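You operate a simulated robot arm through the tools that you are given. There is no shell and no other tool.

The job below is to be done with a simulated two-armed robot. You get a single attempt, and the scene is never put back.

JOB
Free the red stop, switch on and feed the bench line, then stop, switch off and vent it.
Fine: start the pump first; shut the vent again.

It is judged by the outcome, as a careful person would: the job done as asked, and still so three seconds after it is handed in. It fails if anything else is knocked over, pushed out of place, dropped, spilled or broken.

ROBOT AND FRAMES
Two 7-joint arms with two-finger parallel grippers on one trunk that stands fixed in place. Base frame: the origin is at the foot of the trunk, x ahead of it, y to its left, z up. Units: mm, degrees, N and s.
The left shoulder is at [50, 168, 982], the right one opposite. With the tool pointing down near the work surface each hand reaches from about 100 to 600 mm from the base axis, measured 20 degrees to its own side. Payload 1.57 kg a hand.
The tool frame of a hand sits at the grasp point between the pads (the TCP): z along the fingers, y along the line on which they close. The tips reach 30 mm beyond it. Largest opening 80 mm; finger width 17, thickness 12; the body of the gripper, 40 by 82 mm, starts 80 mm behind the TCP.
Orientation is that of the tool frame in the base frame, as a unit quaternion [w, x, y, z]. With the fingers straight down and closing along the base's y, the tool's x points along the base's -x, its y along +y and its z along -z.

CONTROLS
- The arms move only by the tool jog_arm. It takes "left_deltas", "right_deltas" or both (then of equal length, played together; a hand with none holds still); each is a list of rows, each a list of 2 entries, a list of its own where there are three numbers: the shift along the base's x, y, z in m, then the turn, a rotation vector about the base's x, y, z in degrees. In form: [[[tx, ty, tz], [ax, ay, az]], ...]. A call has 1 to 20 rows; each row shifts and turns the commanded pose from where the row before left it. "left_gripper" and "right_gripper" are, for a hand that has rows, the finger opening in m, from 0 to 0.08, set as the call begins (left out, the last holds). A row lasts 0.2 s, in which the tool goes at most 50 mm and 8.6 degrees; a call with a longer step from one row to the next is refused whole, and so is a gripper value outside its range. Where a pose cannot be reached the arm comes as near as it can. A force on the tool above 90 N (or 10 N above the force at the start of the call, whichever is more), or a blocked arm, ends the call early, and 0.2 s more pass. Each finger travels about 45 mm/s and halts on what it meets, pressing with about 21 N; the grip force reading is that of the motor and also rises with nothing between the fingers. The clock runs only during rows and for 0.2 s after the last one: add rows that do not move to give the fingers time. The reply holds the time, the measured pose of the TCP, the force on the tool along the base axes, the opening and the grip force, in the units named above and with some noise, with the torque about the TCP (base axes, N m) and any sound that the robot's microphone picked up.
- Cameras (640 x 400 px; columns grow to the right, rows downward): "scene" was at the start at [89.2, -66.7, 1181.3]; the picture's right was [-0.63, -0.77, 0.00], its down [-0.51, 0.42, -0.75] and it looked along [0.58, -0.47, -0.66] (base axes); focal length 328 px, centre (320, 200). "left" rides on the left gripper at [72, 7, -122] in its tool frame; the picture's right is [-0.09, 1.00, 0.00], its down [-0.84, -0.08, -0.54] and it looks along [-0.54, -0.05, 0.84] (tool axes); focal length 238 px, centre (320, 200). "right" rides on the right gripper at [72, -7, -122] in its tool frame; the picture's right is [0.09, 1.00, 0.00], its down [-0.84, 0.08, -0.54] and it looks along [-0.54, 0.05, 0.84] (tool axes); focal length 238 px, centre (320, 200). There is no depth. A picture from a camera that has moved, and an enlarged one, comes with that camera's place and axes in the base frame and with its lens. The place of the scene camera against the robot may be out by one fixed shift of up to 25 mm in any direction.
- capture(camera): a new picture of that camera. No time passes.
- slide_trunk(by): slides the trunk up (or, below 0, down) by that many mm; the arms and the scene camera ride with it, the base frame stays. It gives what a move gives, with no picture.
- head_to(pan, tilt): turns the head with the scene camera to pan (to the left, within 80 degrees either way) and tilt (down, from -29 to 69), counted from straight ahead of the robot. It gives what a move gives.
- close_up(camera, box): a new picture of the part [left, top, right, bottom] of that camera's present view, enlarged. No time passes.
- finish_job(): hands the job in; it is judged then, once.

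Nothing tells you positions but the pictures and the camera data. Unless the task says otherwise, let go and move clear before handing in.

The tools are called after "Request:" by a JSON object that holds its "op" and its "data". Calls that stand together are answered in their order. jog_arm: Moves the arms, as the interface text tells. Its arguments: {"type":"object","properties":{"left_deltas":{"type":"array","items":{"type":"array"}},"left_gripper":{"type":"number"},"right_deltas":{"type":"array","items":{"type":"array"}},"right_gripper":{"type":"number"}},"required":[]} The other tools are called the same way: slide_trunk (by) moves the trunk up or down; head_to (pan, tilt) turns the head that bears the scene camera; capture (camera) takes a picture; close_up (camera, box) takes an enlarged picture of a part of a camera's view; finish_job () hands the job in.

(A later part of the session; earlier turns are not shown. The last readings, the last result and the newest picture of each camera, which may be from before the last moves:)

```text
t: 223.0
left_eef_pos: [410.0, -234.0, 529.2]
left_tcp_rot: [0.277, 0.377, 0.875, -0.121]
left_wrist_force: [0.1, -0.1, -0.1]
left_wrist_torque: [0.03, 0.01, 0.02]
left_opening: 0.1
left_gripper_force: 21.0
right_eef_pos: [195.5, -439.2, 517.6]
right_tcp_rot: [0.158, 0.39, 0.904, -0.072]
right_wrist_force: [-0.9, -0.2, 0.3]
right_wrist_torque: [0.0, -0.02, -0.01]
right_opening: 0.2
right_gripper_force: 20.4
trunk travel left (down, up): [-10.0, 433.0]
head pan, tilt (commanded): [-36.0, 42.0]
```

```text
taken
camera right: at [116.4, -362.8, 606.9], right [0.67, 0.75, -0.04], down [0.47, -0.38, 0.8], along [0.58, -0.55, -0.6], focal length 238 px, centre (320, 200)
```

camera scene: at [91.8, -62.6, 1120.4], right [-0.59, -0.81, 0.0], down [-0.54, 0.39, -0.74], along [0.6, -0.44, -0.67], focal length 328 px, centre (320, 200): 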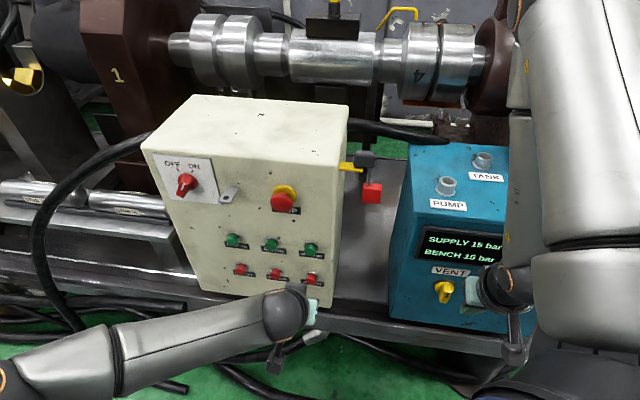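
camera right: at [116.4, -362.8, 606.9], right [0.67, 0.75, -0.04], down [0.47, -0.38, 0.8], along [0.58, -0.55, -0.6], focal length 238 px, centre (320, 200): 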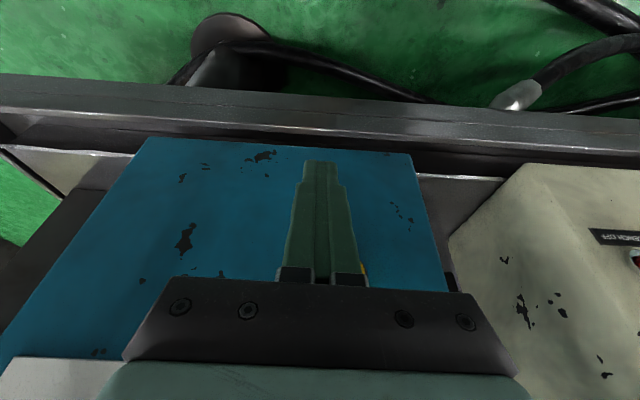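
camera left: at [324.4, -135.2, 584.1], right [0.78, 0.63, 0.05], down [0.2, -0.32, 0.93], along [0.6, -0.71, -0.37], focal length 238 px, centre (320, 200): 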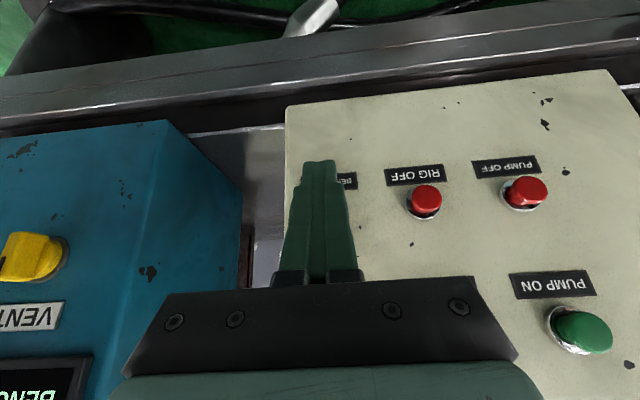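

Request:
{"op": "jog_arm", "data": {"left_deltas": [[[0.0033, 0.0032, 0.009], [0, 0, 0]], [[0.0087, -0.0092, 0], [0, 0, 0]], [[0.0087, -0.0092, 0], [0, 0, 0]], [[0.0027, -0.0029, 0], [0, 0, 0]], [[0.0021, -0.0022, 0], [0, 0, 0]], [[0, 0, 0], [0, 0, 0]]]}}

Request:
{"op": "close_up", "data": {"camera": "scene", "box": [250, 200, 350, 280]}}

Request:
{"op": "capture", "data": {"camera": "left"}}

```text
t: 224.4
left_eef_pos: [433.2, -254.9, 536.4]
left_tcp_rot: [0.278, 0.377, 0.875, -0.122]
left_wrist_force: [-0.4, 0.3, -0.6]
left_wrist_torque: [-0.04, -0.01, 0.06]
left_opening: 0.0
left_gripper_force: 21.0
right_eef_pos: [194.9, -439.2, 518.7]
right_tcp_rot: [0.158, 0.39, 0.904, -0.071]
right_wrist_force: [-0.4, 0.1, 1.1]
right_wrist_torque: [0.01, -0.01, -0.02]
right_opening: 0.1
right_gripper_force: 21.4
trunk travel left (down, up): [-10.0, 433.0]
head pan, tilt (commanded): [-36.0, 42.0]
```

```text
5.00 times, centred on (300, 240) of scene
camera zoom: at [91.8, -62.6, 1040.4], right [-0.59, -0.81, 0.0], down [-0.54, 0.39, -0.74], along [0.6, -0.44, -0.67], focal length 1643 px, centre (420, 0)
```

zoom: 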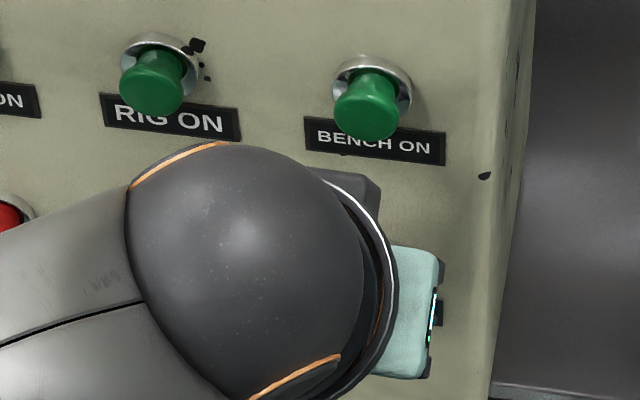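

```text
taken
camera left: at [349.9, -155.7, 593.1], right [0.78, 0.63, 0.05], down [0.2, -0.32, 0.93], along [0.6, -0.71, -0.37], focal length 238 px, centre (320, 200)
```

left: 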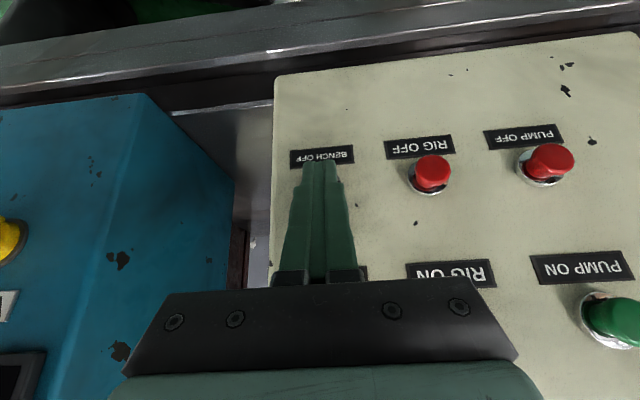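

Request:
{"op": "jog_arm", "data": {"left_deltas": [[[0.0021, -0.0008, 0], [0, 0, 0]], [[0.0014, -0.0015, 0], [0, 0, 0]], [[0.0014, -0.0015, 0], [0, 0, 0]]]}}

Request:
{"op": "jog_arm", "data": {"left_deltas": [[[0.0014, -0.0015, 0], [0, 0, 0]], [[0.0007, -0.0007, 0], [0, 0, 0]], [[0.0007, -0.0007, 0], [0, 0, 0]], [[0.0007, -0.0007, 0], [0, 0, 0]]]}}

Request:
{"op": "close_up", "data": {"camera": "scene", "box": [390, 190, 560, 300]}}

```text
t: 225.2
left_eef_pos: [438.2, -257.1, 536.6]
left_tcp_rot: [0.276, 0.378, 0.875, -0.122]
left_wrist_force: [-2.7, 3.0, -0.4]
left_wrist_torque: [0.09, 0.06, 0.02]
left_opening: 0.0
left_gripper_force: 21.3
right_eef_pos: [195.4, -438.6, 518.0]
right_tcp_rot: [0.158, 0.389, 0.904, -0.072]
right_wrist_force: [0.1, 0.4, -0.2]
right_wrist_torque: [0.01, -0.02, -0.01]
right_opening: 0.0
right_gripper_force: 21.0
trunk travel left (down, up): [-10.0, 433.0]
head pan, tilt (commanded): [-36.0, 42.0]
```

```text
t: 226.2
left_eef_pos: [441.3, -261.3, 537.6]
left_tcp_rot: [0.276, 0.377, 0.876, -0.121]
left_wrist_force: [-10.2, 12.4, 1.5]
left_wrist_torque: [0.21, 0.22, 0.03]
left_opening: 0.1
left_gripper_force: 21.1
right_eef_pos: [195.5, -439.0, 516.8]
right_tcp_rot: [0.159, 0.39, 0.904, -0.073]
right_wrist_force: [0.0, 0.1, -0.1]
right_wrist_torque: [0.0, 0.0, -0.03]
right_opening: 0.1
right_gripper_force: 20.5
trunk travel left (down, up): [-10.0, 433.0]
head pan, tilt (commanded): [-36.0, 42.0]
```

```text
3.64 times, centred on (475, 245) of scene
camera zoom: at [91.4, -62.2, 1040.5], right [-0.59, -0.81, 0.0], down [-0.54, 0.39, -0.74], along [0.6, -0.44, -0.67], focal length 1195 px, centre (-244, 36)
```

zoom: 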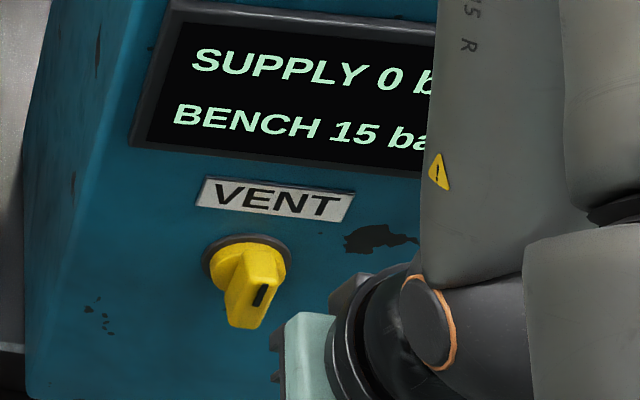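

BENCH OFF took: supply dropped and the bench line holds 15 bar, ready to be vented. Next is PUMP OFF.

Request:
{"op": "jog_arm", "data": {"left_deltas": [[[-0.0034, 0.0036, 0], [0, 0, 0]], [[-0.0137, 0.0145, 0], [0, 0, 0]], [[-0.0137, 0.0145, 0], [0, 0, 0]], [[0.0287, 0.0271, 0], [0, 0, 0]], [[0.0287, 0.0271, 0], [0, 0, 0]], [[0.0287, 0.0271, 0], [0, 0, 0]], [[0.0287, 0.0271, -0.003], [0, 0, 0]], [[0, 0, 0], [0, 0, 0]]]}}

Request:
{"op": "capture", "data": {"camera": "left"}}

```text
t: 228.0
left_eef_pos: [525.8, -120.9, 534.9]
left_tcp_rot: [0.277, 0.377, 0.875, -0.122]
left_wrist_force: [0.8, 0.4, 0.7]
left_wrist_torque: [0.03, -0.02, -0.03]
left_opening: 0.0
left_gripper_force: 21.3
right_eef_pos: [195.3, -439.0, 518.0]
right_tcp_rot: [0.158, 0.39, 0.904, -0.072]
right_wrist_force: [-0.3, 0.0, 0.3]
right_wrist_torque: [0.02, 0.02, -0.01]
right_opening: 0.1
right_gripper_force: 21.3
trunk travel left (down, up): [-10.0, 433.0]
head pan, tilt (commanded): [-36.0, 42.0]
```

```text
taken
camera left: at [442.8, -21.9, 589.9], right [0.78, 0.63, 0.05], down [0.2, -0.32, 0.93], along [0.6, -0.71, -0.37], focal length 238 px, centre (320, 200)
```

left: 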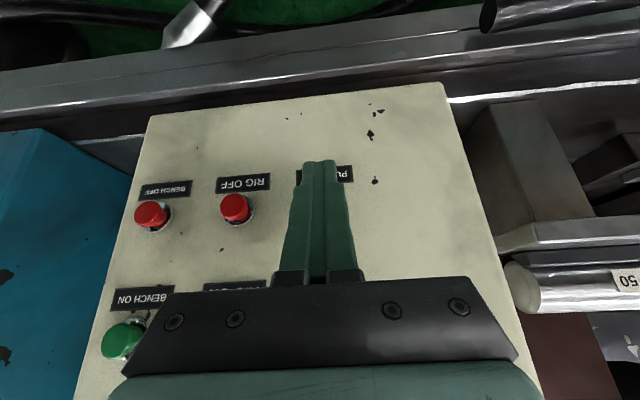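

Request:
{"op": "jog_arm", "data": {"left_deltas": [[[0.0073, -0.0077, 0], [0, 0, 0]], [[0.0073, -0.0077, 0], [0, 0, 0]], [[0.0073, -0.0077, 0], [0, 0, 0]], [[0.0021, -0.0022, 0], [0, 0, 0]], [[0.0014, -0.0015, 0], [0, 0, 0]]]}}

Request:
{"op": "jog_arm", "data": {"left_deltas": [[[0.0014, -0.0015, 0], [0, 0, 0]], [[0.0014, -0.0015, 0], [0, 0, 0]], [[0.0007, -0.0007, 0], [0, 0, 0]], [[0.0007, -0.0007, 0], [0, 0, 0]]]}}

Request:
{"op": "close_up", "data": {"camera": "scene", "box": [190, 200, 290, 280]}}

```text
t: 229.2
left_eef_pos: [550.4, -147.0, 533.0]
left_tcp_rot: [0.277, 0.377, 0.875, -0.123]
left_wrist_force: [-1.1, 2.1, -0.1]
left_wrist_torque: [0.06, 0.03, 0.02]
left_opening: 0.0
left_gripper_force: 21.2
right_eef_pos: [196.0, -439.3, 518.4]
right_tcp_rot: [0.158, 0.39, 0.904, -0.072]
right_wrist_force: [0.4, -0.2, -0.2]
right_wrist_torque: [0.02, 0.0, 0.03]
right_opening: 0.2
right_gripper_force: 21.2
trunk travel left (down, up): [-10.0, 433.0]
head pan, tilt (commanded): [-36.0, 42.0]
```

```text
t: 230.2
left_eef_pos: [553.5, -149.7, 533.0]
left_tcp_rot: [0.275, 0.376, 0.876, -0.12]
left_wrist_force: [-30.2, 32.1, 15.1]
left_wrist_torque: [0.15, 0.65, 0.02]
left_opening: 0.0
left_gripper_force: 21.0
right_eef_pos: [194.3, -437.6, 519.9]
right_tcp_rot: [0.16, 0.39, 0.904, -0.072]
right_wrist_force: [-0.2, 0.2, 0.9]
right_wrist_torque: [0.03, -0.01, -0.02]
right_opening: 0.0
right_gripper_force: 20.9
trunk travel left (down, up): [-10.0, 433.0]
head pan, tilt (commanded): [-36.0, 42.0]
```

```text
5.00 times, centred on (240, 240) of scene
camera zoom: at [90.0, -61.4, 1040.9], right [-0.59, -0.81, 0.0], down [-0.54, 0.39, -0.74], along [0.6, -0.44, -0.67], focal length 1643 px, centre (720, 0)
```

zoom: 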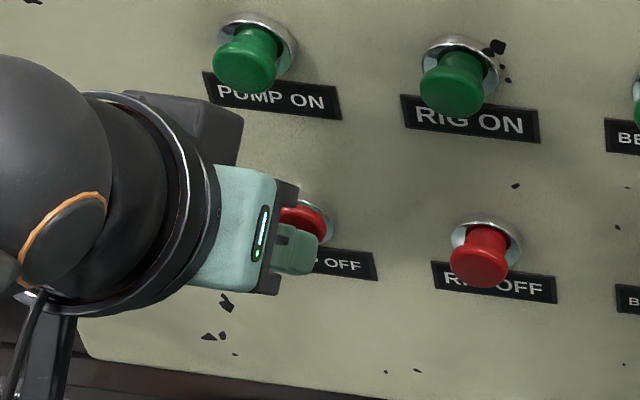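

The press stopped a little early with some upward force, so the tip may be catching the collar. I'll back off, raise it a few millimetres and press again to be sure PUMP OFF is fully in.

Request:
{"op": "jog_arm", "data": {"left_deltas": [[[-0.0034, 0.0036, 0], [0, 0, 0]], [[-0.0055, 0.0058, 0.006], [0, 0, 0]], [[0, 0, 0], [0, 0, 0]], [[0.0034, -0.0036, 0], [0, 0, 0]], [[0.0027, -0.0029, 0], [0, 0, 0]], [[0.0014, -0.0015, 0], [0, 0, 0]]]}}

Request:
{"op": "jog_arm", "data": {"left_deltas": [[[0.0014, -0.0015, 0], [0, 0, 0]], [[0.0014, -0.0015, 0], [0, 0, 0]], [[0.0007, -0.0007, 0], [0, 0, 0]]]}}

Request:
{"op": "jog_arm", "data": {"left_deltas": [[[0.0007, -0.0007, 0], [0, 0, 0]], [[0.0007, -0.0007, 0], [0, 0, 0]]]}}

Request:
{"op": "close_up", "data": {"camera": "scene", "box": [190, 200, 290, 280]}}

```text
t: 231.6
left_eef_pos: [553.4, -149.2, 539.8]
left_tcp_rot: [0.277, 0.376, 0.876, -0.122]
left_wrist_force: [-14.2, 13.8, 6.7]
left_wrist_torque: [0.15, 0.18, -0.05]
left_opening: 0.2
left_gripper_force: 20.9
right_eef_pos: [195.2, -438.9, 518.9]
right_tcp_rot: [0.159, 0.39, 0.904, -0.072]
right_wrist_force: [0.0, -0.2, -0.4]
right_wrist_torque: [0.02, -0.01, -0.01]
right_opening: 0.0
right_gripper_force: 20.8
trunk travel left (down, up): [-10.0, 433.0]
head pan, tilt (commanded): [-36.0, 42.0]
```

```text
t: 232.4
left_eef_pos: [553.6, -151.4, 538.9]
left_tcp_rot: [0.272, 0.377, 0.878, -0.118]
left_wrist_force: [-52.2, 48.6, 24.1]
left_wrist_torque: [0.27, 0.92, -0.08]
left_opening: 0.0
left_gripper_force: 21.0
right_eef_pos: [194.8, -438.6, 519.9]
right_tcp_rot: [0.161, 0.391, 0.903, -0.072]
right_wrist_force: [0.0, 0.7, 0.7]
right_wrist_torque: [0.03, 0.01, 0.0]
right_opening: 0.1
right_gripper_force: 21.0
trunk travel left (down, up): [-10.0, 433.0]
head pan, tilt (commanded): [-36.0, 42.0]
```

```text
t: 233.1
left_eef_pos: [552.4, -149.5, 533.9]
left_tcp_rot: [0.265, 0.378, 0.88, -0.114]
left_wrist_force: [-24.6, 23.0, 10.8]
left_wrist_torque: [0.38, 0.24, -0.01]
left_opening: 0.0
left_gripper_force: 21.0
right_eef_pos: [195.4, -438.7, 516.9]
right_tcp_rot: [0.16, 0.391, 0.904, -0.072]
right_wrist_force: [0.1, -0.9, 0.2]
right_wrist_torque: [-0.02, 0.01, 0.02]
right_opening: 0.1
right_gripper_force: 21.4
trunk travel left (down, up): [-10.0, 433.0]
head pan, tilt (commanded): [-36.0, 42.0]
stopped in row 2 (left hand): the force on the tool passed its limit at 91 N (the readings are from after the stop); the commanded pose is now the measured one
```

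```text
5.00 times, centred on (240, 240) of scene
camera zoom: at [90.2, -61.8, 1040.3], right [-0.59, -0.81, 0.0], down [-0.54, 0.39, -0.74], along [0.6, -0.44, -0.67], focal length 1643 px, centre (720, 0)
```

zoom: 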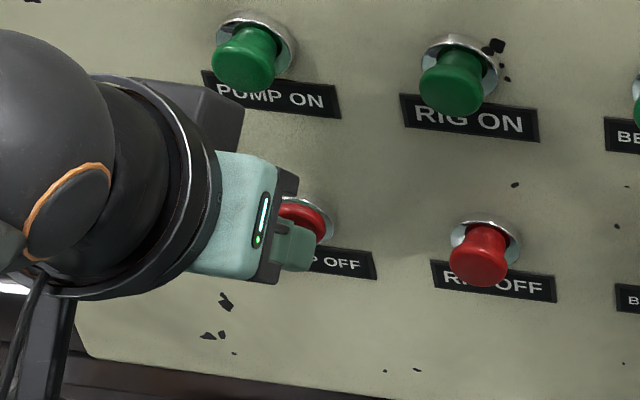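

PUMP OFF has clearly been pressed fully, twice over. I'll release it gently, retreat, and bring the hand back up toward the main switch with the shallower pitch.

Request:
{"op": "jog_arm", "data": {"left_deltas": [[[-0.0034, 0.0036, 0], [0, 0, 0]], [[-0.0137, 0.0145, 0], [0, 0, 0]], [[-0.0206, 0.0218, 0.005], [0, 0, 0]], [[-0.0034, 0.0036, 0.035], [-4.55, -4.29, 0]], [[-0.0034, 0.0036, 0.035], [-4.55, -4.29, 0]], [[-0.0034, 0.0036, 0.035], [-4.55, -4.29, 0]], [[-0.0034, 0.0036, 0.035], [-4.55, -4.29, 0]], [[0, 0, 0], [0, 0, 0]]]}}

Request:
{"op": "capture", "data": {"camera": "left"}}

Request:
{"op": "close_up", "data": {"camera": "scene", "box": [390, 190, 560, 300]}}

```text
t: 234.8
left_eef_pos: [503.9, -97.1, 682.3]
left_tcp_rot: [0.452, 0.342, 0.8, -0.196]
left_wrist_force: [1.7, -1.6, 0.1]
left_wrist_torque: [-0.01, -0.02, -0.05]
left_opening: 0.0
left_gripper_force: 21.3
right_eef_pos: [195.4, -438.7, 518.6]
right_tcp_rot: [0.158, 0.391, 0.904, -0.071]
right_wrist_force: [0.3, -0.3, 0.0]
right_wrist_torque: [0.01, 0.03, 0.0]
right_opening: 0.1
right_gripper_force: 21.0
trunk travel left (down, up): [-10.0, 433.0]
head pan, tilt (commanded): [-36.0, 42.0]
```

```text
taken
camera left: at [412.5, 10.3, 682.1], right [0.76, 0.65, 0.07], down [-0.08, -0.03, 1.0], along [0.65, -0.76, 0.03], focal length 238 px, centre (320, 200)
```

left: 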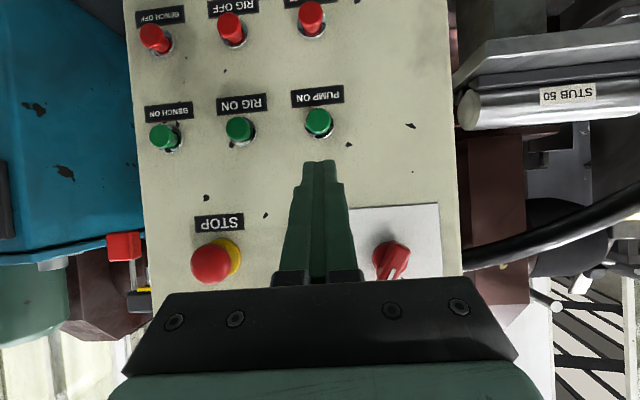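

```text
3.64 times, centred on (475, 245) of scene
camera zoom: at [91.7, -62.6, 1040.4], right [-0.59, -0.81, 0.0], down [-0.54, 0.39, -0.74], along [0.6, -0.44, -0.67], focal length 1195 px, centre (-244, 36)
```

zoom: 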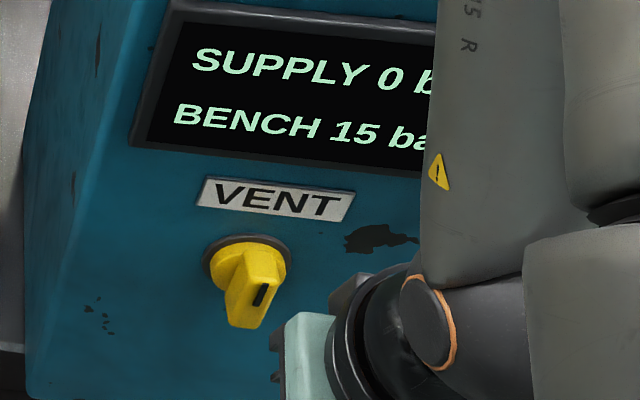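

Request:
{"op": "jog_arm", "data": {"left_deltas": [[[-0.002, 0.0124, 0.0168], [0, 0, 0]], [[0.0072, 0.0099, 0.0168], [5.147, -5.456, 0]], [[0.0072, 0.0099, 0.0168], [5.147, -5.456, 0]], [[0.0072, 0.0099, 0.0168], [5.147, -5.456, 0]], [[0.0072, 0.0099, 0.0168], [5.147, -5.456, 0]], [[0, 0, 0], [0, 0, 0]]], "left_gripper": 0.05}}

Request:
{"op": "capture", "data": {"camera": "left"}}

```text
t: 236.2
left_eef_pos: [531.4, -45.1, 766.1]
left_tcp_rot: [0.526, 0.449, 0.722, 0.019]
left_wrist_force: [-0.6, 0.2, 0.0]
left_wrist_torque: [0.01, -0.01, -0.02]
left_opening: 49.9
left_gripper_force: 0.0
right_eef_pos: [195.4, -438.3, 518.3]
right_tcp_rot: [0.158, 0.39, 0.904, -0.071]
right_wrist_force: [-0.4, -0.1, 0.2]
right_wrist_torque: [-0.02, -0.01, -0.01]
right_opening: 0.0
right_gripper_force: 20.2
trunk travel left (down, up): [-10.0, 433.0]
head pan, tilt (commanded): [-36.0, 42.0]
```

```text
taken
camera left: at [437.7, 61.1, 768.2], right [0.63, 0.53, 0.57], down [-0.43, -0.36, 0.82], along [0.64, -0.76, 0.0], focal length 238 px, centre (320, 200)
```

left: 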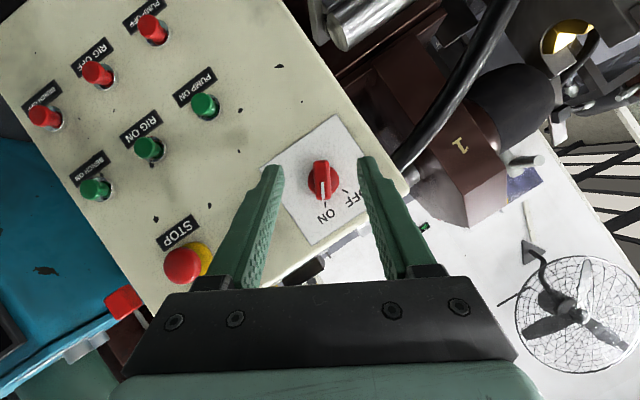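

Lined up with the switch exactly as before. I'll go in, grip the bar and turn it to OFF.

Request:
{"op": "jog_arm", "data": {"left_deltas": [[[0.01016, -0.01077, 0], [0, 0, 0]], [[0.01016, -0.01077, 0], [0, 0, 0]], [[0.01016, -0.01077, 0], [0, 0, 0]], [[0.01016, -0.01077, 0], [0, 0, 0]], [[0.01016, -0.01077, 0], [0, 0, 0]], [[0, 0, 0], [0, 0, 0]]]}}

Request:
{"op": "jog_arm", "data": {"left_deltas": [[[0, 0, 0], [0, 0, 0]], [[0, 0, 0], [0, 0, 0]], [[0, 0, 0], [0, 0, 0]], [[0, 0, 0], [0, 0, 0]]], "left_gripper": 0.006}}

Request:
{"op": "jog_arm", "data": {"left_deltas": [[[0.00118, 0.00111, 0.0008], [-5.147, 5.456, 0]], [[0.00124, 0.00117, 0.00058], [-5.147, 5.456, 0]], [[0.00129, 0.00121, 0.00035], [-5.147, 5.456, 0]], [[0.00131, 0.00124, 0.00012], [-5.147, 5.456, 0]], [[0.00131, 0.00124, -0.00012], [-5.147, 5.456, 0]], [[0.00129, 0.00121, -0.00035], [-5.147, 5.456, 0]], [[0.00124, 0.00117, -0.00058], [-5.147, 5.456, 0]], [[0.00118, 0.00111, -0.0008], [-5.147, 5.456, 0]], [[0.0007, 0.00066, -0.0006], [-3.43, 3.64, 0]], [[0, 0, 0], [0, 0, 0]], [[-0.0007, -0.00066, 0.0006], [3.43, -3.64, 0]]]}}

Request:
{"op": "capture", "data": {"camera": "left"}}

```text
t: 237.7
left_eef_pos: [582.1, -99.5, 765.3]
left_tcp_rot: [0.525, 0.449, 0.723, 0.018]
left_wrist_force: [-0.6, -0.2, -0.5]
left_wrist_torque: [0.03, 0.02, -0.03]
left_opening: 49.9
left_gripper_force: 0.0
right_eef_pos: [195.8, -438.5, 517.3]
right_tcp_rot: [0.158, 0.39, 0.904, -0.072]
right_wrist_force: [0.3, 0.3, -0.2]
right_wrist_torque: [-0.01, -0.01, 0.0]
right_opening: 0.0
right_gripper_force: 21.4
trunk travel left (down, up): [-10.0, 433.0]
head pan, tilt (commanded): [-36.0, 42.0]
```

```text
t: 238.7
left_eef_pos: [581.9, -98.8, 765.8]
left_tcp_rot: [0.525, 0.449, 0.723, 0.016]
left_wrist_force: [-4.1, -2.4, -2.6]
left_wrist_torque: [-0.28, -0.14, 0.15]
left_opening: 15.8
left_gripper_force: 31.3
right_eef_pos: [194.6, -439.4, 517.1]
right_tcp_rot: [0.158, 0.39, 0.904, -0.072]
right_wrist_force: [-0.1, 0.5, 0.8]
right_wrist_torque: [-0.02, 0.01, 0.01]
right_opening: 0.1
right_gripper_force: 20.9
trunk travel left (down, up): [-10.0, 433.0]
head pan, tilt (commanded): [-36.0, 42.0]
```

```text
t: 241.1
left_eef_pos: [590.1, -91.2, 766.8]
left_tcp_rot: [0.345, 0.215, 0.822, -0.398]
left_wrist_force: [-11.0, -10.1, 4.6]
left_wrist_torque: [0.47, 0.65, -0.42]
left_opening: 15.7
left_gripper_force: 30.8
right_eef_pos: [194.6, -439.3, 518.0]
right_tcp_rot: [0.159, 0.391, 0.904, -0.072]
right_wrist_force: [0.3, 0.2, -0.3]
right_wrist_torque: [0.0, 0.01, -0.01]
right_opening: 0.1
right_gripper_force: 20.2
trunk travel left (down, up): [-10.0, 433.0]
head pan, tilt (commanded): [-36.0, 42.0]
```

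```text
taken
camera left: at [498.4, 16.0, 762.9], right [0.69, 0.58, -0.43], down [0.3, 0.32, 0.9], along [0.66, -0.75, 0.05], focal length 238 px, centre (320, 200)
```

left: 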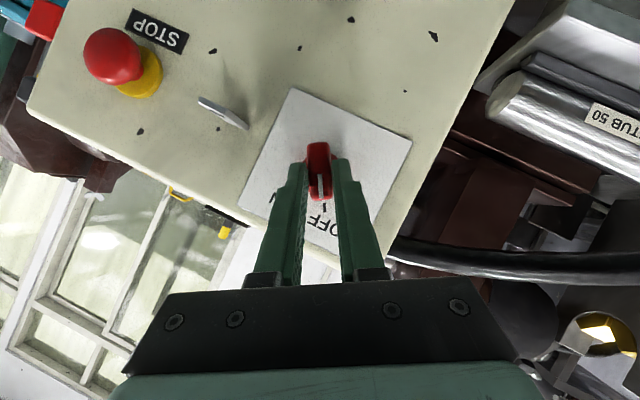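

The switch is at OFF against its end stop. I'll release, back straight off and verify.

Request:
{"op": "jog_arm", "data": {"left_deltas": [[[0, 0, 0], [0, 0, 0]], [[0, 0, 0], [0, 0, 0]], [[0, 0, 0], [0, 0, 0]], [[-0.0103, 0.0109, 0], [0, 0, 0]], [[-0.0137, 0.0145, 0], [0, 0, 0]], [[-0.0137, 0.0145, 0], [0, 0, 0]], [[-0.0137, 0.0145, 0], [0, 0, 0]], [[-0.0137, 0.0145, 0], [0, 0, 0]], [[0, 0, 0], [0, 0, 0]]], "left_gripper": 0.05}}

Request:
{"op": "close_up", "data": {"camera": "left", "box": [240, 100, 400, 240]}}

Request:
{"op": "capture", "data": {"camera": "scene"}}

Request:
{"op": "capture", "data": {"camera": "right"}}

```text
t: 243.1
left_eef_pos: [527.4, -20.3, 765.9]
left_tcp_rot: [0.346, 0.214, 0.823, -0.396]
left_wrist_force: [0.0, 0.5, -0.4]
left_wrist_torque: [-0.02, -0.03, 0.0]
left_opening: 50.2
left_gripper_force: 0.0
right_eef_pos: [194.4, -437.9, 518.6]
right_tcp_rot: [0.159, 0.39, 0.904, -0.072]
right_wrist_force: [0.0, -0.3, 0.1]
right_wrist_torque: [0.0, 0.02, 0.01]
right_opening: 0.0
right_gripper_force: 20.8
trunk travel left (down, up): [-10.0, 433.0]
head pan, tilt (commanded): [-36.0, 42.0]
```

```text
2.86 times, centred on (320, 170) of left
camera zoom: at [434.5, 86.1, 762.2], right [0.69, 0.58, -0.43], down [0.29, 0.32, 0.9], along [0.67, -0.74, 0.05], focal length 681 px, centre (320, 286)
```

zoom: 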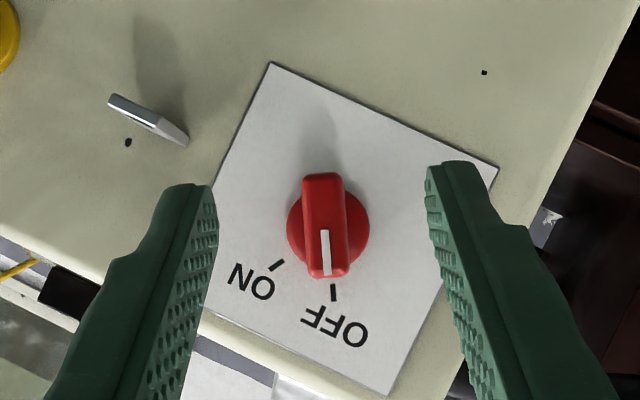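

```text
taken
camera scene: at [91.7, -62.6, 1040.4], right [-0.59, -0.81, 0.0], down [-0.54, 0.39, -0.74], along [0.6, -0.44, -0.67], focal length 328 px, centre (320, 200)
```

scene: 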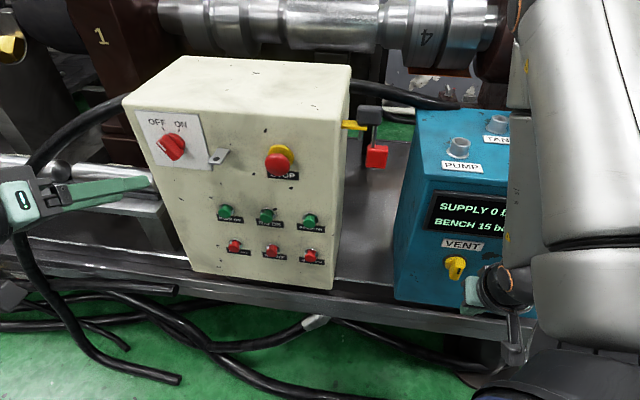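

```text
taken
camera right: at [116.4, -362.7, 606.9], right [0.67, 0.75, -0.04], down [0.47, -0.38, 0.8], along [0.58, -0.55, -0.6], focal length 238 px, centre (320, 200)
```

right: 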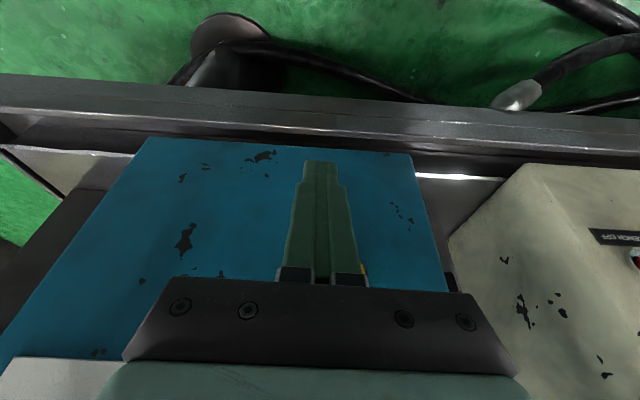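

Main OFF is confirmed and the bench still holds 15 bar. Now for the vent: I'll raise the trunk back to the height where the right hand worked well, then place the closed fingers on the left side of the bar's top end.

Request:
{"op": "slide_trunk", "data": {"by": 80}}

Request:
{"op": "jog_arm", "data": {"right_deltas": [[[0.0132, 0.0124, -0.01], [0, 0, 0]], [[0.0132, 0.0124, -0.01], [0, 0, 0]], [[0.0117, 0.011, -0.01], [0, 0, 0]], [[0, 0, 0], [0, 0, 0]]]}}

Request:
{"op": "capture", "data": {"camera": "right"}}

Request:
{"op": "capture", "data": {"camera": "scene"}}

```text
t: 244.2
left_eef_pos: [527.2, -22.2, 845.7]
left_tcp_rot: [0.346, 0.215, 0.823, -0.396]
left_wrist_force: [-0.8, 0.6, 0.0]
left_wrist_torque: [0.0, -0.01, -0.03]
left_opening: 50.3
left_gripper_force: 0.0
right_eef_pos: [195.4, -439.2, 598.0]
right_tcp_rot: [0.158, 0.389, 0.904, -0.072]
right_wrist_force: [0.1, 0.8, -0.5]
right_wrist_torque: [0.0, 0.04, -0.03]
right_opening: 0.0
right_gripper_force: 20.7
trunk travel left (down, up): [-90.0, 353.0]
head pan, tilt (commanded): [-36.0, 42.0]
```

```text
t: 245.2
left_eef_pos: [527.1, -21.7, 846.9]
left_tcp_rot: [0.346, 0.214, 0.823, -0.396]
left_wrist_force: [0.5, 0.9, -0.7]
left_wrist_torque: [0.0, -0.04, 0.0]
left_opening: 50.1
left_gripper_force: 0.0
right_eef_pos: [233.2, -403.1, 569.2]
right_tcp_rot: [0.159, 0.391, 0.904, -0.072]
right_wrist_force: [-0.1, 0.2, -0.2]
right_wrist_torque: [0.03, 0.0, 0.01]
right_opening: 0.0
right_gripper_force: 21.0
trunk travel left (down, up): [-90.0, 353.0]
head pan, tilt (commanded): [-36.0, 42.0]
```

```text
taken
camera right: at [154.3, -327.4, 656.7], right [0.67, 0.74, -0.04], down [0.47, -0.38, 0.8], along [0.58, -0.55, -0.6], focal length 238 px, centre (320, 200)
```

right: 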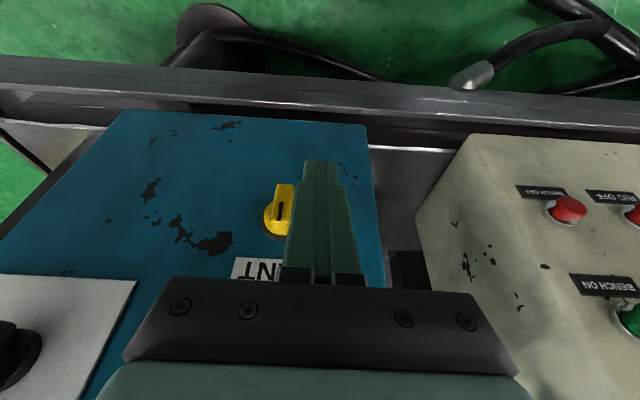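

```text
taken
camera scene: at [91.8, -62.6, 1120.4], right [-0.59, -0.81, 0.0], down [-0.54, 0.39, -0.74], along [0.6, -0.44, -0.67], focal length 328 px, centre (320, 200)
```

scene: 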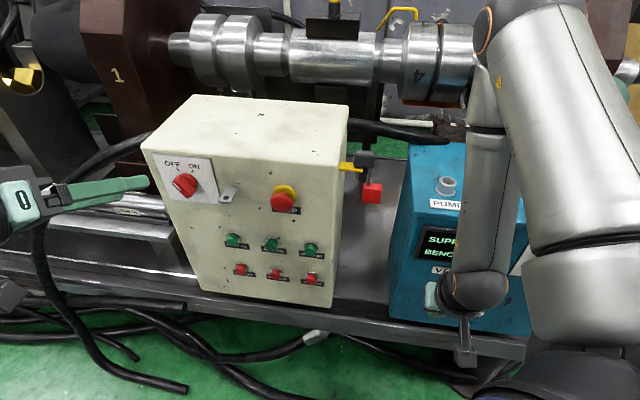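

The right arm now blocks the head camera's view of the display, so I'll swing the left hand to a spot where its camera can watch the reading.

Request:
{"op": "jog_arm", "data": {"left_deltas": [[[-0.0268, 0.0, -0.0068], [5.147, -5.456, 0]], [[-0.0268, 0.0, -0.0068], [5.147, -5.456, 0]], [[-0.0268, 0.0, -0.0068], [5.147, -5.456, 0]], [[-0.0268, 0.0, -0.0068], [5.147, -5.456, 0]], [[0, 0, 0], [0, 0, 0]]]}}

Request:
{"op": "capture", "data": {"camera": "left"}}

```text
t: 246.4
left_eef_pos: [418.6, -21.7, 818.5]
left_tcp_rot: [0.452, 0.343, 0.8, -0.195]
left_wrist_force: [-0.7, 0.1, -0.4]
left_wrist_torque: [0.0, 0.01, 0.04]
left_opening: 49.9
left_gripper_force: 0.0
right_eef_pos: [233.2, -403.8, 568.6]
right_tcp_rot: [0.159, 0.391, 0.904, -0.071]
right_wrist_force: [0.4, -0.4, 0.0]
right_wrist_torque: [-0.01, -0.03, -0.04]
right_opening: 0.0
right_gripper_force: 20.7
trunk travel left (down, up): [-90.0, 353.0]
head pan, tilt (commanded): [-36.0, 42.0]
```

```text
taken
camera left: at [327.4, 86.2, 818.8], right [0.76, 0.65, 0.08], down [-0.08, -0.03, 1.0], along [0.65, -0.76, 0.03], focal length 238 px, centre (320, 200)
```

left: 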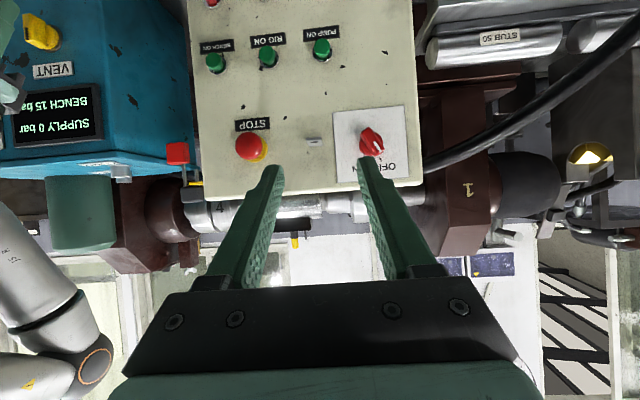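

The left camera reads the display nicely. Now the right finger goes in beside the vent's bar.

Request:
{"op": "jog_arm", "data": {"right_deltas": [[[0.0105, -0.0112, 0], [0, 0, 0]], [[0.0105, -0.0112, 0], [0, 0, 0]], [[0.0105, -0.0112, 0], [0, 0, 0]], [[0, 0, 0], [0, 0, 0]]]}}

Request:
{"op": "close_up", "data": {"camera": "right", "box": [200, 100, 400, 280]}}

```text
t: 247.4
left_eef_pos: [420.4, -22.2, 818.6]
left_tcp_rot: [0.451, 0.343, 0.8, -0.196]
left_wrist_force: [-0.1, 0.5, -0.3]
left_wrist_torque: [0.03, 0.0, 0.01]
left_opening: 50.0
left_gripper_force: 0.1
right_eef_pos: [266.1, -437.1, 568.2]
right_tcp_rot: [0.16, 0.39, 0.904, -0.07]
right_wrist_force: [0.8, -0.8, 0.7]
right_wrist_torque: [-0.03, -0.01, 0.01]
right_opening: 0.1
right_gripper_force: 20.9
trunk travel left (down, up): [-90.0, 353.0]
head pan, tilt (commanded): [-36.0, 42.0]
```

```text
2.22 times, centred on (300, 190) of right
camera zoom: at [185.2, -361.5, 656.5], right [0.67, 0.74, -0.04], down [0.47, -0.38, 0.8], along [0.58, -0.55, -0.6], focal length 530 px, centre (364, 222)
```

zoom: 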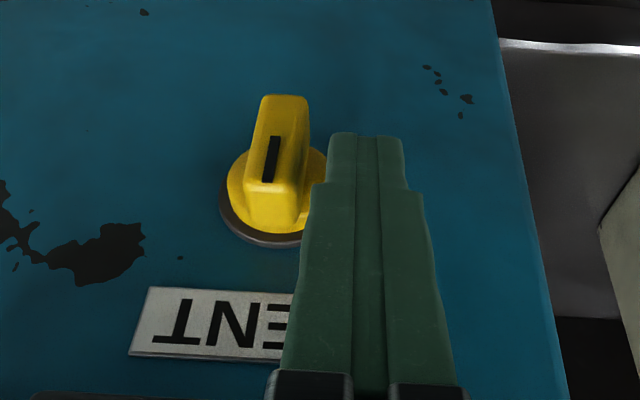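

Request:
{"op": "jog_arm", "data": {"right_deltas": [[[-0.0029, -0.00275, 0], [0, 0, 0]], [[-0.0029, -0.00275, 0], [0, 0, 0]], [[-0.0029, -0.00275, 0], [0, 0, 0]], [[-0.0029, -0.00275, 0], [0, 0, 0]]]}}

Request:
{"op": "close_up", "data": {"camera": "right", "box": [200, 100, 400, 280]}}

Request:
{"op": "close_up", "data": {"camera": "left", "box": [0, 0, 140, 170]}}

```text
t: 248.4
left_eef_pos: [420.0, -20.2, 818.5]
left_tcp_rot: [0.451, 0.344, 0.8, -0.197]
left_wrist_force: [0.3, -0.4, -0.5]
left_wrist_torque: [0.04, 0.02, 0.0]
left_opening: 50.0
left_gripper_force: 0.0
right_eef_pos: [257.4, -443.3, 569.2]
right_tcp_rot: [0.161, 0.386, 0.906, -0.067]
right_wrist_force: [17.8, 23.5, 1.4]
right_wrist_torque: [0.65, -0.45, 0.27]
right_opening: 0.0
right_gripper_force: 20.6
trunk travel left (down, up): [-90.0, 353.0]
head pan, tilt (commanded): [-36.0, 42.0]
```

```text
2.22 times, centred on (300, 190) of right
camera zoom: at [177.1, -369.2, 657.6], right [0.66, 0.75, -0.03], down [0.47, -0.38, 0.8], along [0.59, -0.54, -0.6], focal length 530 px, centre (364, 222)
```

zoom: 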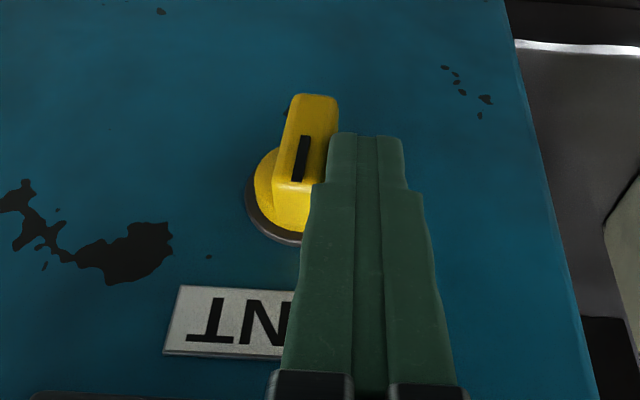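

```text
2.35 times, centred on (70, 85) of left
camera zoom: at [328.1, 86.8, 818.6], right [0.76, 0.65, 0.07], down [-0.08, -0.03, 1.0], along [0.65, -0.76, 0.03], focal length 561 px, centre (908, 471)
```

zoom: 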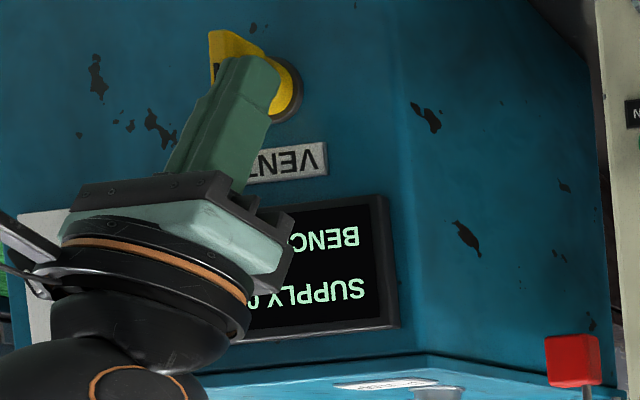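

It's stiffer with pressure behind it. I'll keep pushing steadily in small steps.

Request:
{"op": "jog_arm", "data": {"right_deltas": [[[-0.0015, -0.0014, 0], [0, 0, 0]], [[-0.0015, -0.0014, 0], [0, 0, 0]]]}}

Request:
{"op": "close_up", "data": {"camera": "right", "box": [200, 100, 400, 280]}}

```text
t: 249.0
left_eef_pos: [419.6, -20.6, 819.7]
left_tcp_rot: [0.452, 0.343, 0.8, -0.197]
left_wrist_force: [-0.3, -0.1, 0.0]
left_wrist_torque: [0.03, 0.0, 0.02]
left_opening: 50.0
left_gripper_force: 0.1
right_eef_pos: [257.2, -443.4, 569.2]
right_tcp_rot: [0.162, 0.384, 0.907, -0.064]
right_wrist_force: [27.2, 35.1, 6.4]
right_wrist_torque: [0.89, -0.72, 0.42]
right_opening: 0.1
right_gripper_force: 20.8
trunk travel left (down, up): [-90.0, 353.0]
head pan, tilt (commanded): [-36.0, 42.0]
```

```text
2.22 times, centred on (300, 190) of right
camera zoom: at [176.0, -370.3, 657.3], right [0.65, 0.76, -0.02], down [0.47, -0.38, 0.8], along [0.6, -0.53, -0.6], focal length 530 px, centre (364, 222)
```

zoom: 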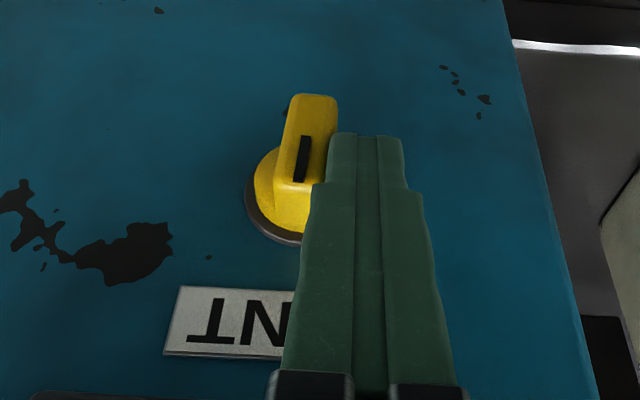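

The tip is pushing too close to the pivot, as happened with the selector. I'll back off, raise it so it bears on the very end of the bar, and push again.

Request:
{"op": "jog_arm", "data": {"right_deltas": [[[0.0044, 0.0041, 0], [0, 0, 0]], [[0, 0, 0.011], [0, 0, 0]], [[0, 0, 0], [0, 0, 0]]]}}

Request:
{"op": "close_up", "data": {"camera": "right", "box": [200, 100, 400, 280]}}

```text
t: 249.8
left_eef_pos: [419.5, -21.2, 819.1]
left_tcp_rot: [0.451, 0.343, 0.8, -0.195]
left_wrist_force: [0.2, 0.6, 0.4]
left_wrist_torque: [-0.01, 0.01, -0.01]
left_opening: 49.9
left_gripper_force: 0.0
right_eef_pos: [254.6, -447.1, 579.0]
right_tcp_rot: [0.156, 0.392, 0.904, -0.073]
right_wrist_force: [0.6, 0.4, 0.4]
right_wrist_torque: [-0.02, -0.01, -0.02]
right_opening: 0.0
right_gripper_force: 20.8
trunk travel left (down, up): [-90.0, 353.0]
head pan, tilt (commanded): [-36.0, 42.0]
```

```text
2.22 times, centred on (300, 190) of right
camera zoom: at [174.9, -371.1, 667.2], right [0.67, 0.74, -0.04], down [0.47, -0.38, 0.79], along [0.57, -0.55, -0.61], focal length 530 px, centre (364, 222)
```

zoom: 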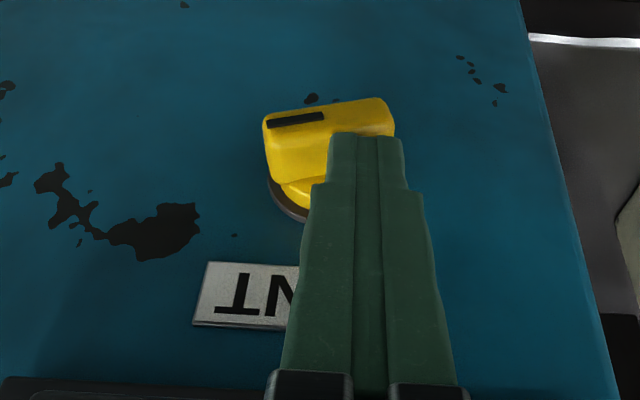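

The bar swung round to horizontal, so the vent is open. I'll check the bench reading.

Request:
{"op": "capture", "data": {"camera": "left"}}

Request:
{"op": "jog_arm", "data": {"right_deltas": [[[0.0029, 0.00275, 0.005], [0, 0, 0]], [[-0.0103, 0.0109, 0.005], [0, 0, 0]], [[-0.0103, 0.0109, 0.0], [0, 0, 0]], [[-0.0103, 0.0109, 0.0], [0, 0, 0]], [[-0.0145, -0.0137, 0], [0, 0, 0]], [[0, 0, 0], [0, 0, 0]], [[0, 0, 0], [0, 0, 0]], [[0, 0, 0], [0, 0, 0]]]}}

Request:
{"op": "capture", "data": {"camera": "left"}}

Request:
{"op": "capture", "data": {"camera": "right"}}

```text
taken
camera left: at [327.8, 86.0, 818.7], right [0.76, 0.65, 0.08], down [-0.08, -0.03, 1.0], along [0.65, -0.76, 0.03], focal length 238 px, centre (320, 200)
```

left: 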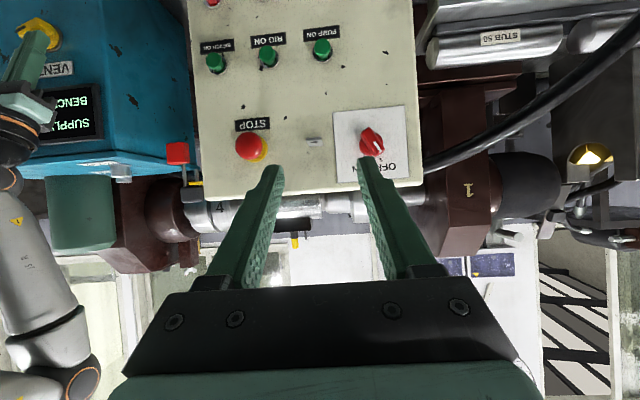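

```text
t: 251.6
left_eef_pos: [418.6, -21.1, 820.4]
left_tcp_rot: [0.451, 0.343, 0.801, -0.195]
left_wrist_force: [0.2, 0.4, 0.7]
left_wrist_torque: [0.0, 0.0, 0.03]
left_opening: 49.7
left_gripper_force: 0.1
right_eef_pos: [216.3, -430.6, 586.1]
right_tcp_rot: [0.158, 0.39, 0.904, -0.072]
right_wrist_force: [-0.1, -0.2, -0.7]
right_wrist_torque: [-0.02, 0.01, 0.02]
right_opening: 0.1
right_gripper_force: 21.3
right hand out of reach, approached as far as the arm can: row 2
trunk travel left (down, up): [-90.0, 353.0]
head pan, tilt (commanded): [-36.0, 42.0]
```

```text
taken
camera left: at [327.7, 86.1, 818.8], right [0.76, 0.65, 0.08], down [-0.08, -0.03, 1.0], along [0.65, -0.76, 0.03], focal length 238 px, centre (320, 200)
```

left: 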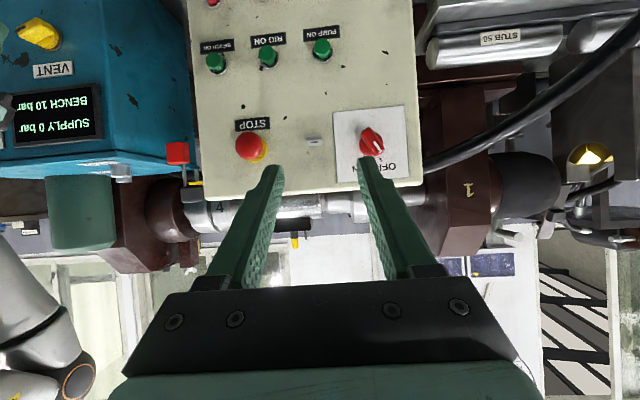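

```text
taken
camera right: at [137.5, -355.0, 674.7], right [0.67, 0.74, -0.04], down [0.47, -0.38, 0.8], along [0.58, -0.55, -0.6], focal length 238 px, centre (320, 200)
```

right: 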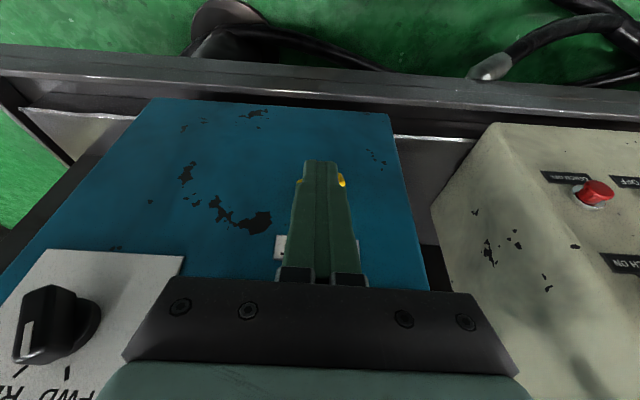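

Venting works: the bench is down to 10 bar and falling. I'll wait for it to reach zero.

Request:
{"op": "jog_arm", "data": {"right_deltas": [[[0, 0, 0], [0, 0, 0]], [[0, 0, 0], [0, 0, 0]], [[0, 0, 0], [0, 0, 0]], [[0, 0, 0], [0, 0, 0]], [[0, 0, 0], [0, 0, 0]], [[0, 0, 0], [0, 0, 0]], [[0, 0, 0], [0, 0, 0]], [[0, 0, 0], [0, 0, 0]], [[0, 0, 0], [0, 0, 0]], [[0, 0, 0], [0, 0, 0]], [[0, 0, 0], [0, 0, 0]], [[0, 0, 0], [0, 0, 0]], [[0, 0, 0], [0, 0, 0]], [[0, 0, 0], [0, 0, 0]], [[0, 0, 0], [0, 0, 0]], [[0, 0, 0], [0, 0, 0]], [[0, 0, 0], [0, 0, 0]], [[0, 0, 0], [0, 0, 0]], [[0, 0, 0], [0, 0, 0]], [[0, 0, 0], [0, 0, 0]]]}}

Request:
{"op": "close_up", "data": {"camera": "left", "box": [0, 0, 140, 170]}}

```text
t: 255.8
left_eef_pos: [420.5, -21.4, 820.1]
left_tcp_rot: [0.451, 0.343, 0.8, -0.196]
left_wrist_force: [0.3, -1.1, 0.0]
left_wrist_torque: [-0.03, 0.0, 0.01]
left_opening: 50.1
left_gripper_force: 0.1
right_eef_pos: [216.6, -431.4, 585.2]
right_tcp_rot: [0.158, 0.39, 0.904, -0.073]
right_wrist_force: [0.3, 0.3, -0.5]
right_wrist_torque: [0.01, -0.01, -0.05]
right_opening: 0.2
right_gripper_force: 21.5
trunk travel left (down, up): [-90.0, 353.0]
head pan, tilt (commanded): [-36.0, 42.0]
```

```text
2.35 times, centred on (70, 85) of left
camera zoom: at [327.7, 86.1, 818.8], right [0.76, 0.65, 0.08], down [-0.08, -0.03, 1.0], along [0.65, -0.76, 0.03], focal length 561 px, centre (908, 471)
```

zoom: 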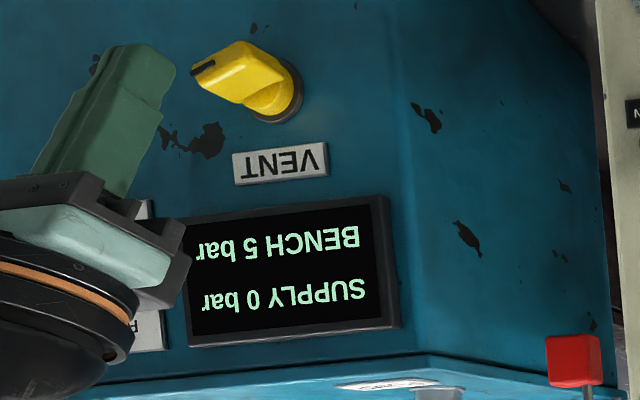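

Request:
{"op": "jog_arm", "data": {"right_deltas": [[[0, 0, 0], [0, 0, 0]], [[0, 0, 0], [0, 0, 0]], [[0, 0, 0], [0, 0, 0]], [[0, 0, 0], [0, 0, 0]], [[0, 0, 0], [0, 0, 0]], [[0, 0, 0], [0, 0, 0]], [[0, 0, 0], [0, 0, 0]], [[0, 0, 0], [0, 0, 0]], [[0, 0, 0], [0, 0, 0]], [[0, 0, 0], [0, 0, 0]], [[0, 0, 0], [0, 0, 0]], [[0, 0, 0], [0, 0, 0]], [[0, 0, 0], [0, 0, 0]], [[0, 0, 0], [0, 0, 0]], [[0, 0, 0], [0, 0, 0]], [[0, 0, 0], [0, 0, 0]], [[0, 0, 0], [0, 0, 0]], [[0, 0, 0], [0, 0, 0]], [[0, 0, 0], [0, 0, 0]], [[0, 0, 0], [0, 0, 0]]]}}

Request:
{"op": "jog_arm", "data": {"right_deltas": [[[0, 0, 0], [0, 0, 0]], [[0, 0, 0], [0, 0, 0]], [[0, 0, 0], [0, 0, 0]], [[0, 0, 0], [0, 0, 0]], [[0, 0, 0], [0, 0, 0]], [[0, 0, 0], [0, 0, 0]], [[0, 0, 0], [0, 0, 0]], [[0, 0, 0], [0, 0, 0]], [[0, 0, 0], [0, 0, 0]], [[0, 0, 0], [0, 0, 0]], [[0, 0, 0], [0, 0, 0]], [[0, 0, 0], [0, 0, 0]], [[0, 0, 0], [0, 0, 0]], [[0, 0, 0], [0, 0, 0]], [[0, 0, 0], [0, 0, 0]], [[0, 0, 0], [0, 0, 0]], [[0, 0, 0], [0, 0, 0]], [[0, 0, 0], [0, 0, 0]], [[0, 0, 0], [0, 0, 0]], [[0, 0, 0], [0, 0, 0]]]}}

Request:
{"op": "jog_arm", "data": {"right_deltas": [[[0, 0, 0], [0, 0, 0]], [[0, 0, 0], [0, 0, 0]], [[0, 0, 0], [0, 0, 0]], [[0, 0, 0], [0, 0, 0]], [[0, 0, 0], [0, 0, 0]], [[0, 0, 0], [0, 0, 0]], [[0, 0, 0], [0, 0, 0]], [[0, 0, 0], [0, 0, 0]], [[0, 0, 0], [0, 0, 0]], [[0, 0, 0], [0, 0, 0]], [[0, 0, 0], [0, 0, 0]], [[0, 0, 0], [0, 0, 0]], [[0, 0, 0], [0, 0, 0]], [[0, 0, 0], [0, 0, 0]], [[0, 0, 0], [0, 0, 0]], [[0, 0, 0], [0, 0, 0]], [[0, 0, 0], [0, 0, 0]], [[0, 0, 0], [0, 0, 0]], [[0, 0, 0], [0, 0, 0]], [[0, 0, 0], [0, 0, 0]]]}}

Request:
{"op": "close_up", "data": {"camera": "left", "box": [0, 0, 140, 170]}}

```text
t: 260.0
left_eef_pos: [419.1, -21.6, 818.5]
left_tcp_rot: [0.451, 0.343, 0.8, -0.196]
left_wrist_force: [0.2, 0.5, -0.4]
left_wrist_torque: [0.02, -0.01, 0.01]
left_opening: 49.9
left_gripper_force: 0.0
right_eef_pos: [216.5, -431.3, 586.1]
right_tcp_rot: [0.157, 0.39, 0.904, -0.072]
right_wrist_force: [-0.5, 0.0, 0.1]
right_wrist_torque: [0.01, 0.0, 0.02]
right_opening: 0.0
right_gripper_force: 20.7
trunk travel left (down, up): [-90.0, 353.0]
head pan, tilt (commanded): [-36.0, 42.0]
```

```text
t: 264.2
left_eef_pos: [419.7, -21.3, 819.1]
left_tcp_rot: [0.451, 0.343, 0.801, -0.195]
left_wrist_force: [-0.1, -0.3, 0.7]
left_wrist_torque: [0.01, 0.0, -0.03]
left_opening: 49.9
left_gripper_force: 0.0
right_eef_pos: [217.7, -430.6, 585.3]
right_tcp_rot: [0.158, 0.39, 0.905, -0.072]
right_wrist_force: [0.3, 0.4, 0.1]
right_wrist_torque: [0.0, 0.02, 0.01]
right_opening: 0.2
right_gripper_force: 20.9
trunk travel left (down, up): [-90.0, 353.0]
head pan, tilt (commanded): [-36.0, 42.0]
```

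```text
t: 268.4
left_eef_pos: [419.9, -20.9, 818.4]
left_tcp_rot: [0.451, 0.343, 0.8, -0.195]
left_wrist_force: [0.8, 0.0, 0.1]
left_wrist_torque: [-0.01, 0.0, -0.03]
left_opening: 49.8
left_gripper_force: 0.0
right_eef_pos: [216.9, -430.0, 585.8]
right_tcp_rot: [0.158, 0.39, 0.904, -0.072]
right_wrist_force: [0.2, -1.1, -0.2]
right_wrist_torque: [0.02, 0.02, -0.01]
right_opening: 0.0
right_gripper_force: 20.7
trunk travel left (down, up): [-90.0, 353.0]
head pan, tilt (commanded): [-36.0, 42.0]
```

```text
2.35 times, centred on (70, 85) of left
camera zoom: at [327.7, 86.1, 818.8], right [0.76, 0.65, 0.08], down [-0.08, -0.03, 1.0], along [0.65, -0.76, 0.03], focal length 561 px, centre (908, 471)
```

zoom: 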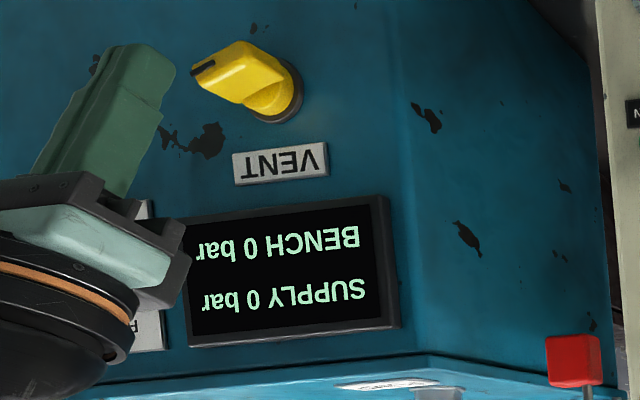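

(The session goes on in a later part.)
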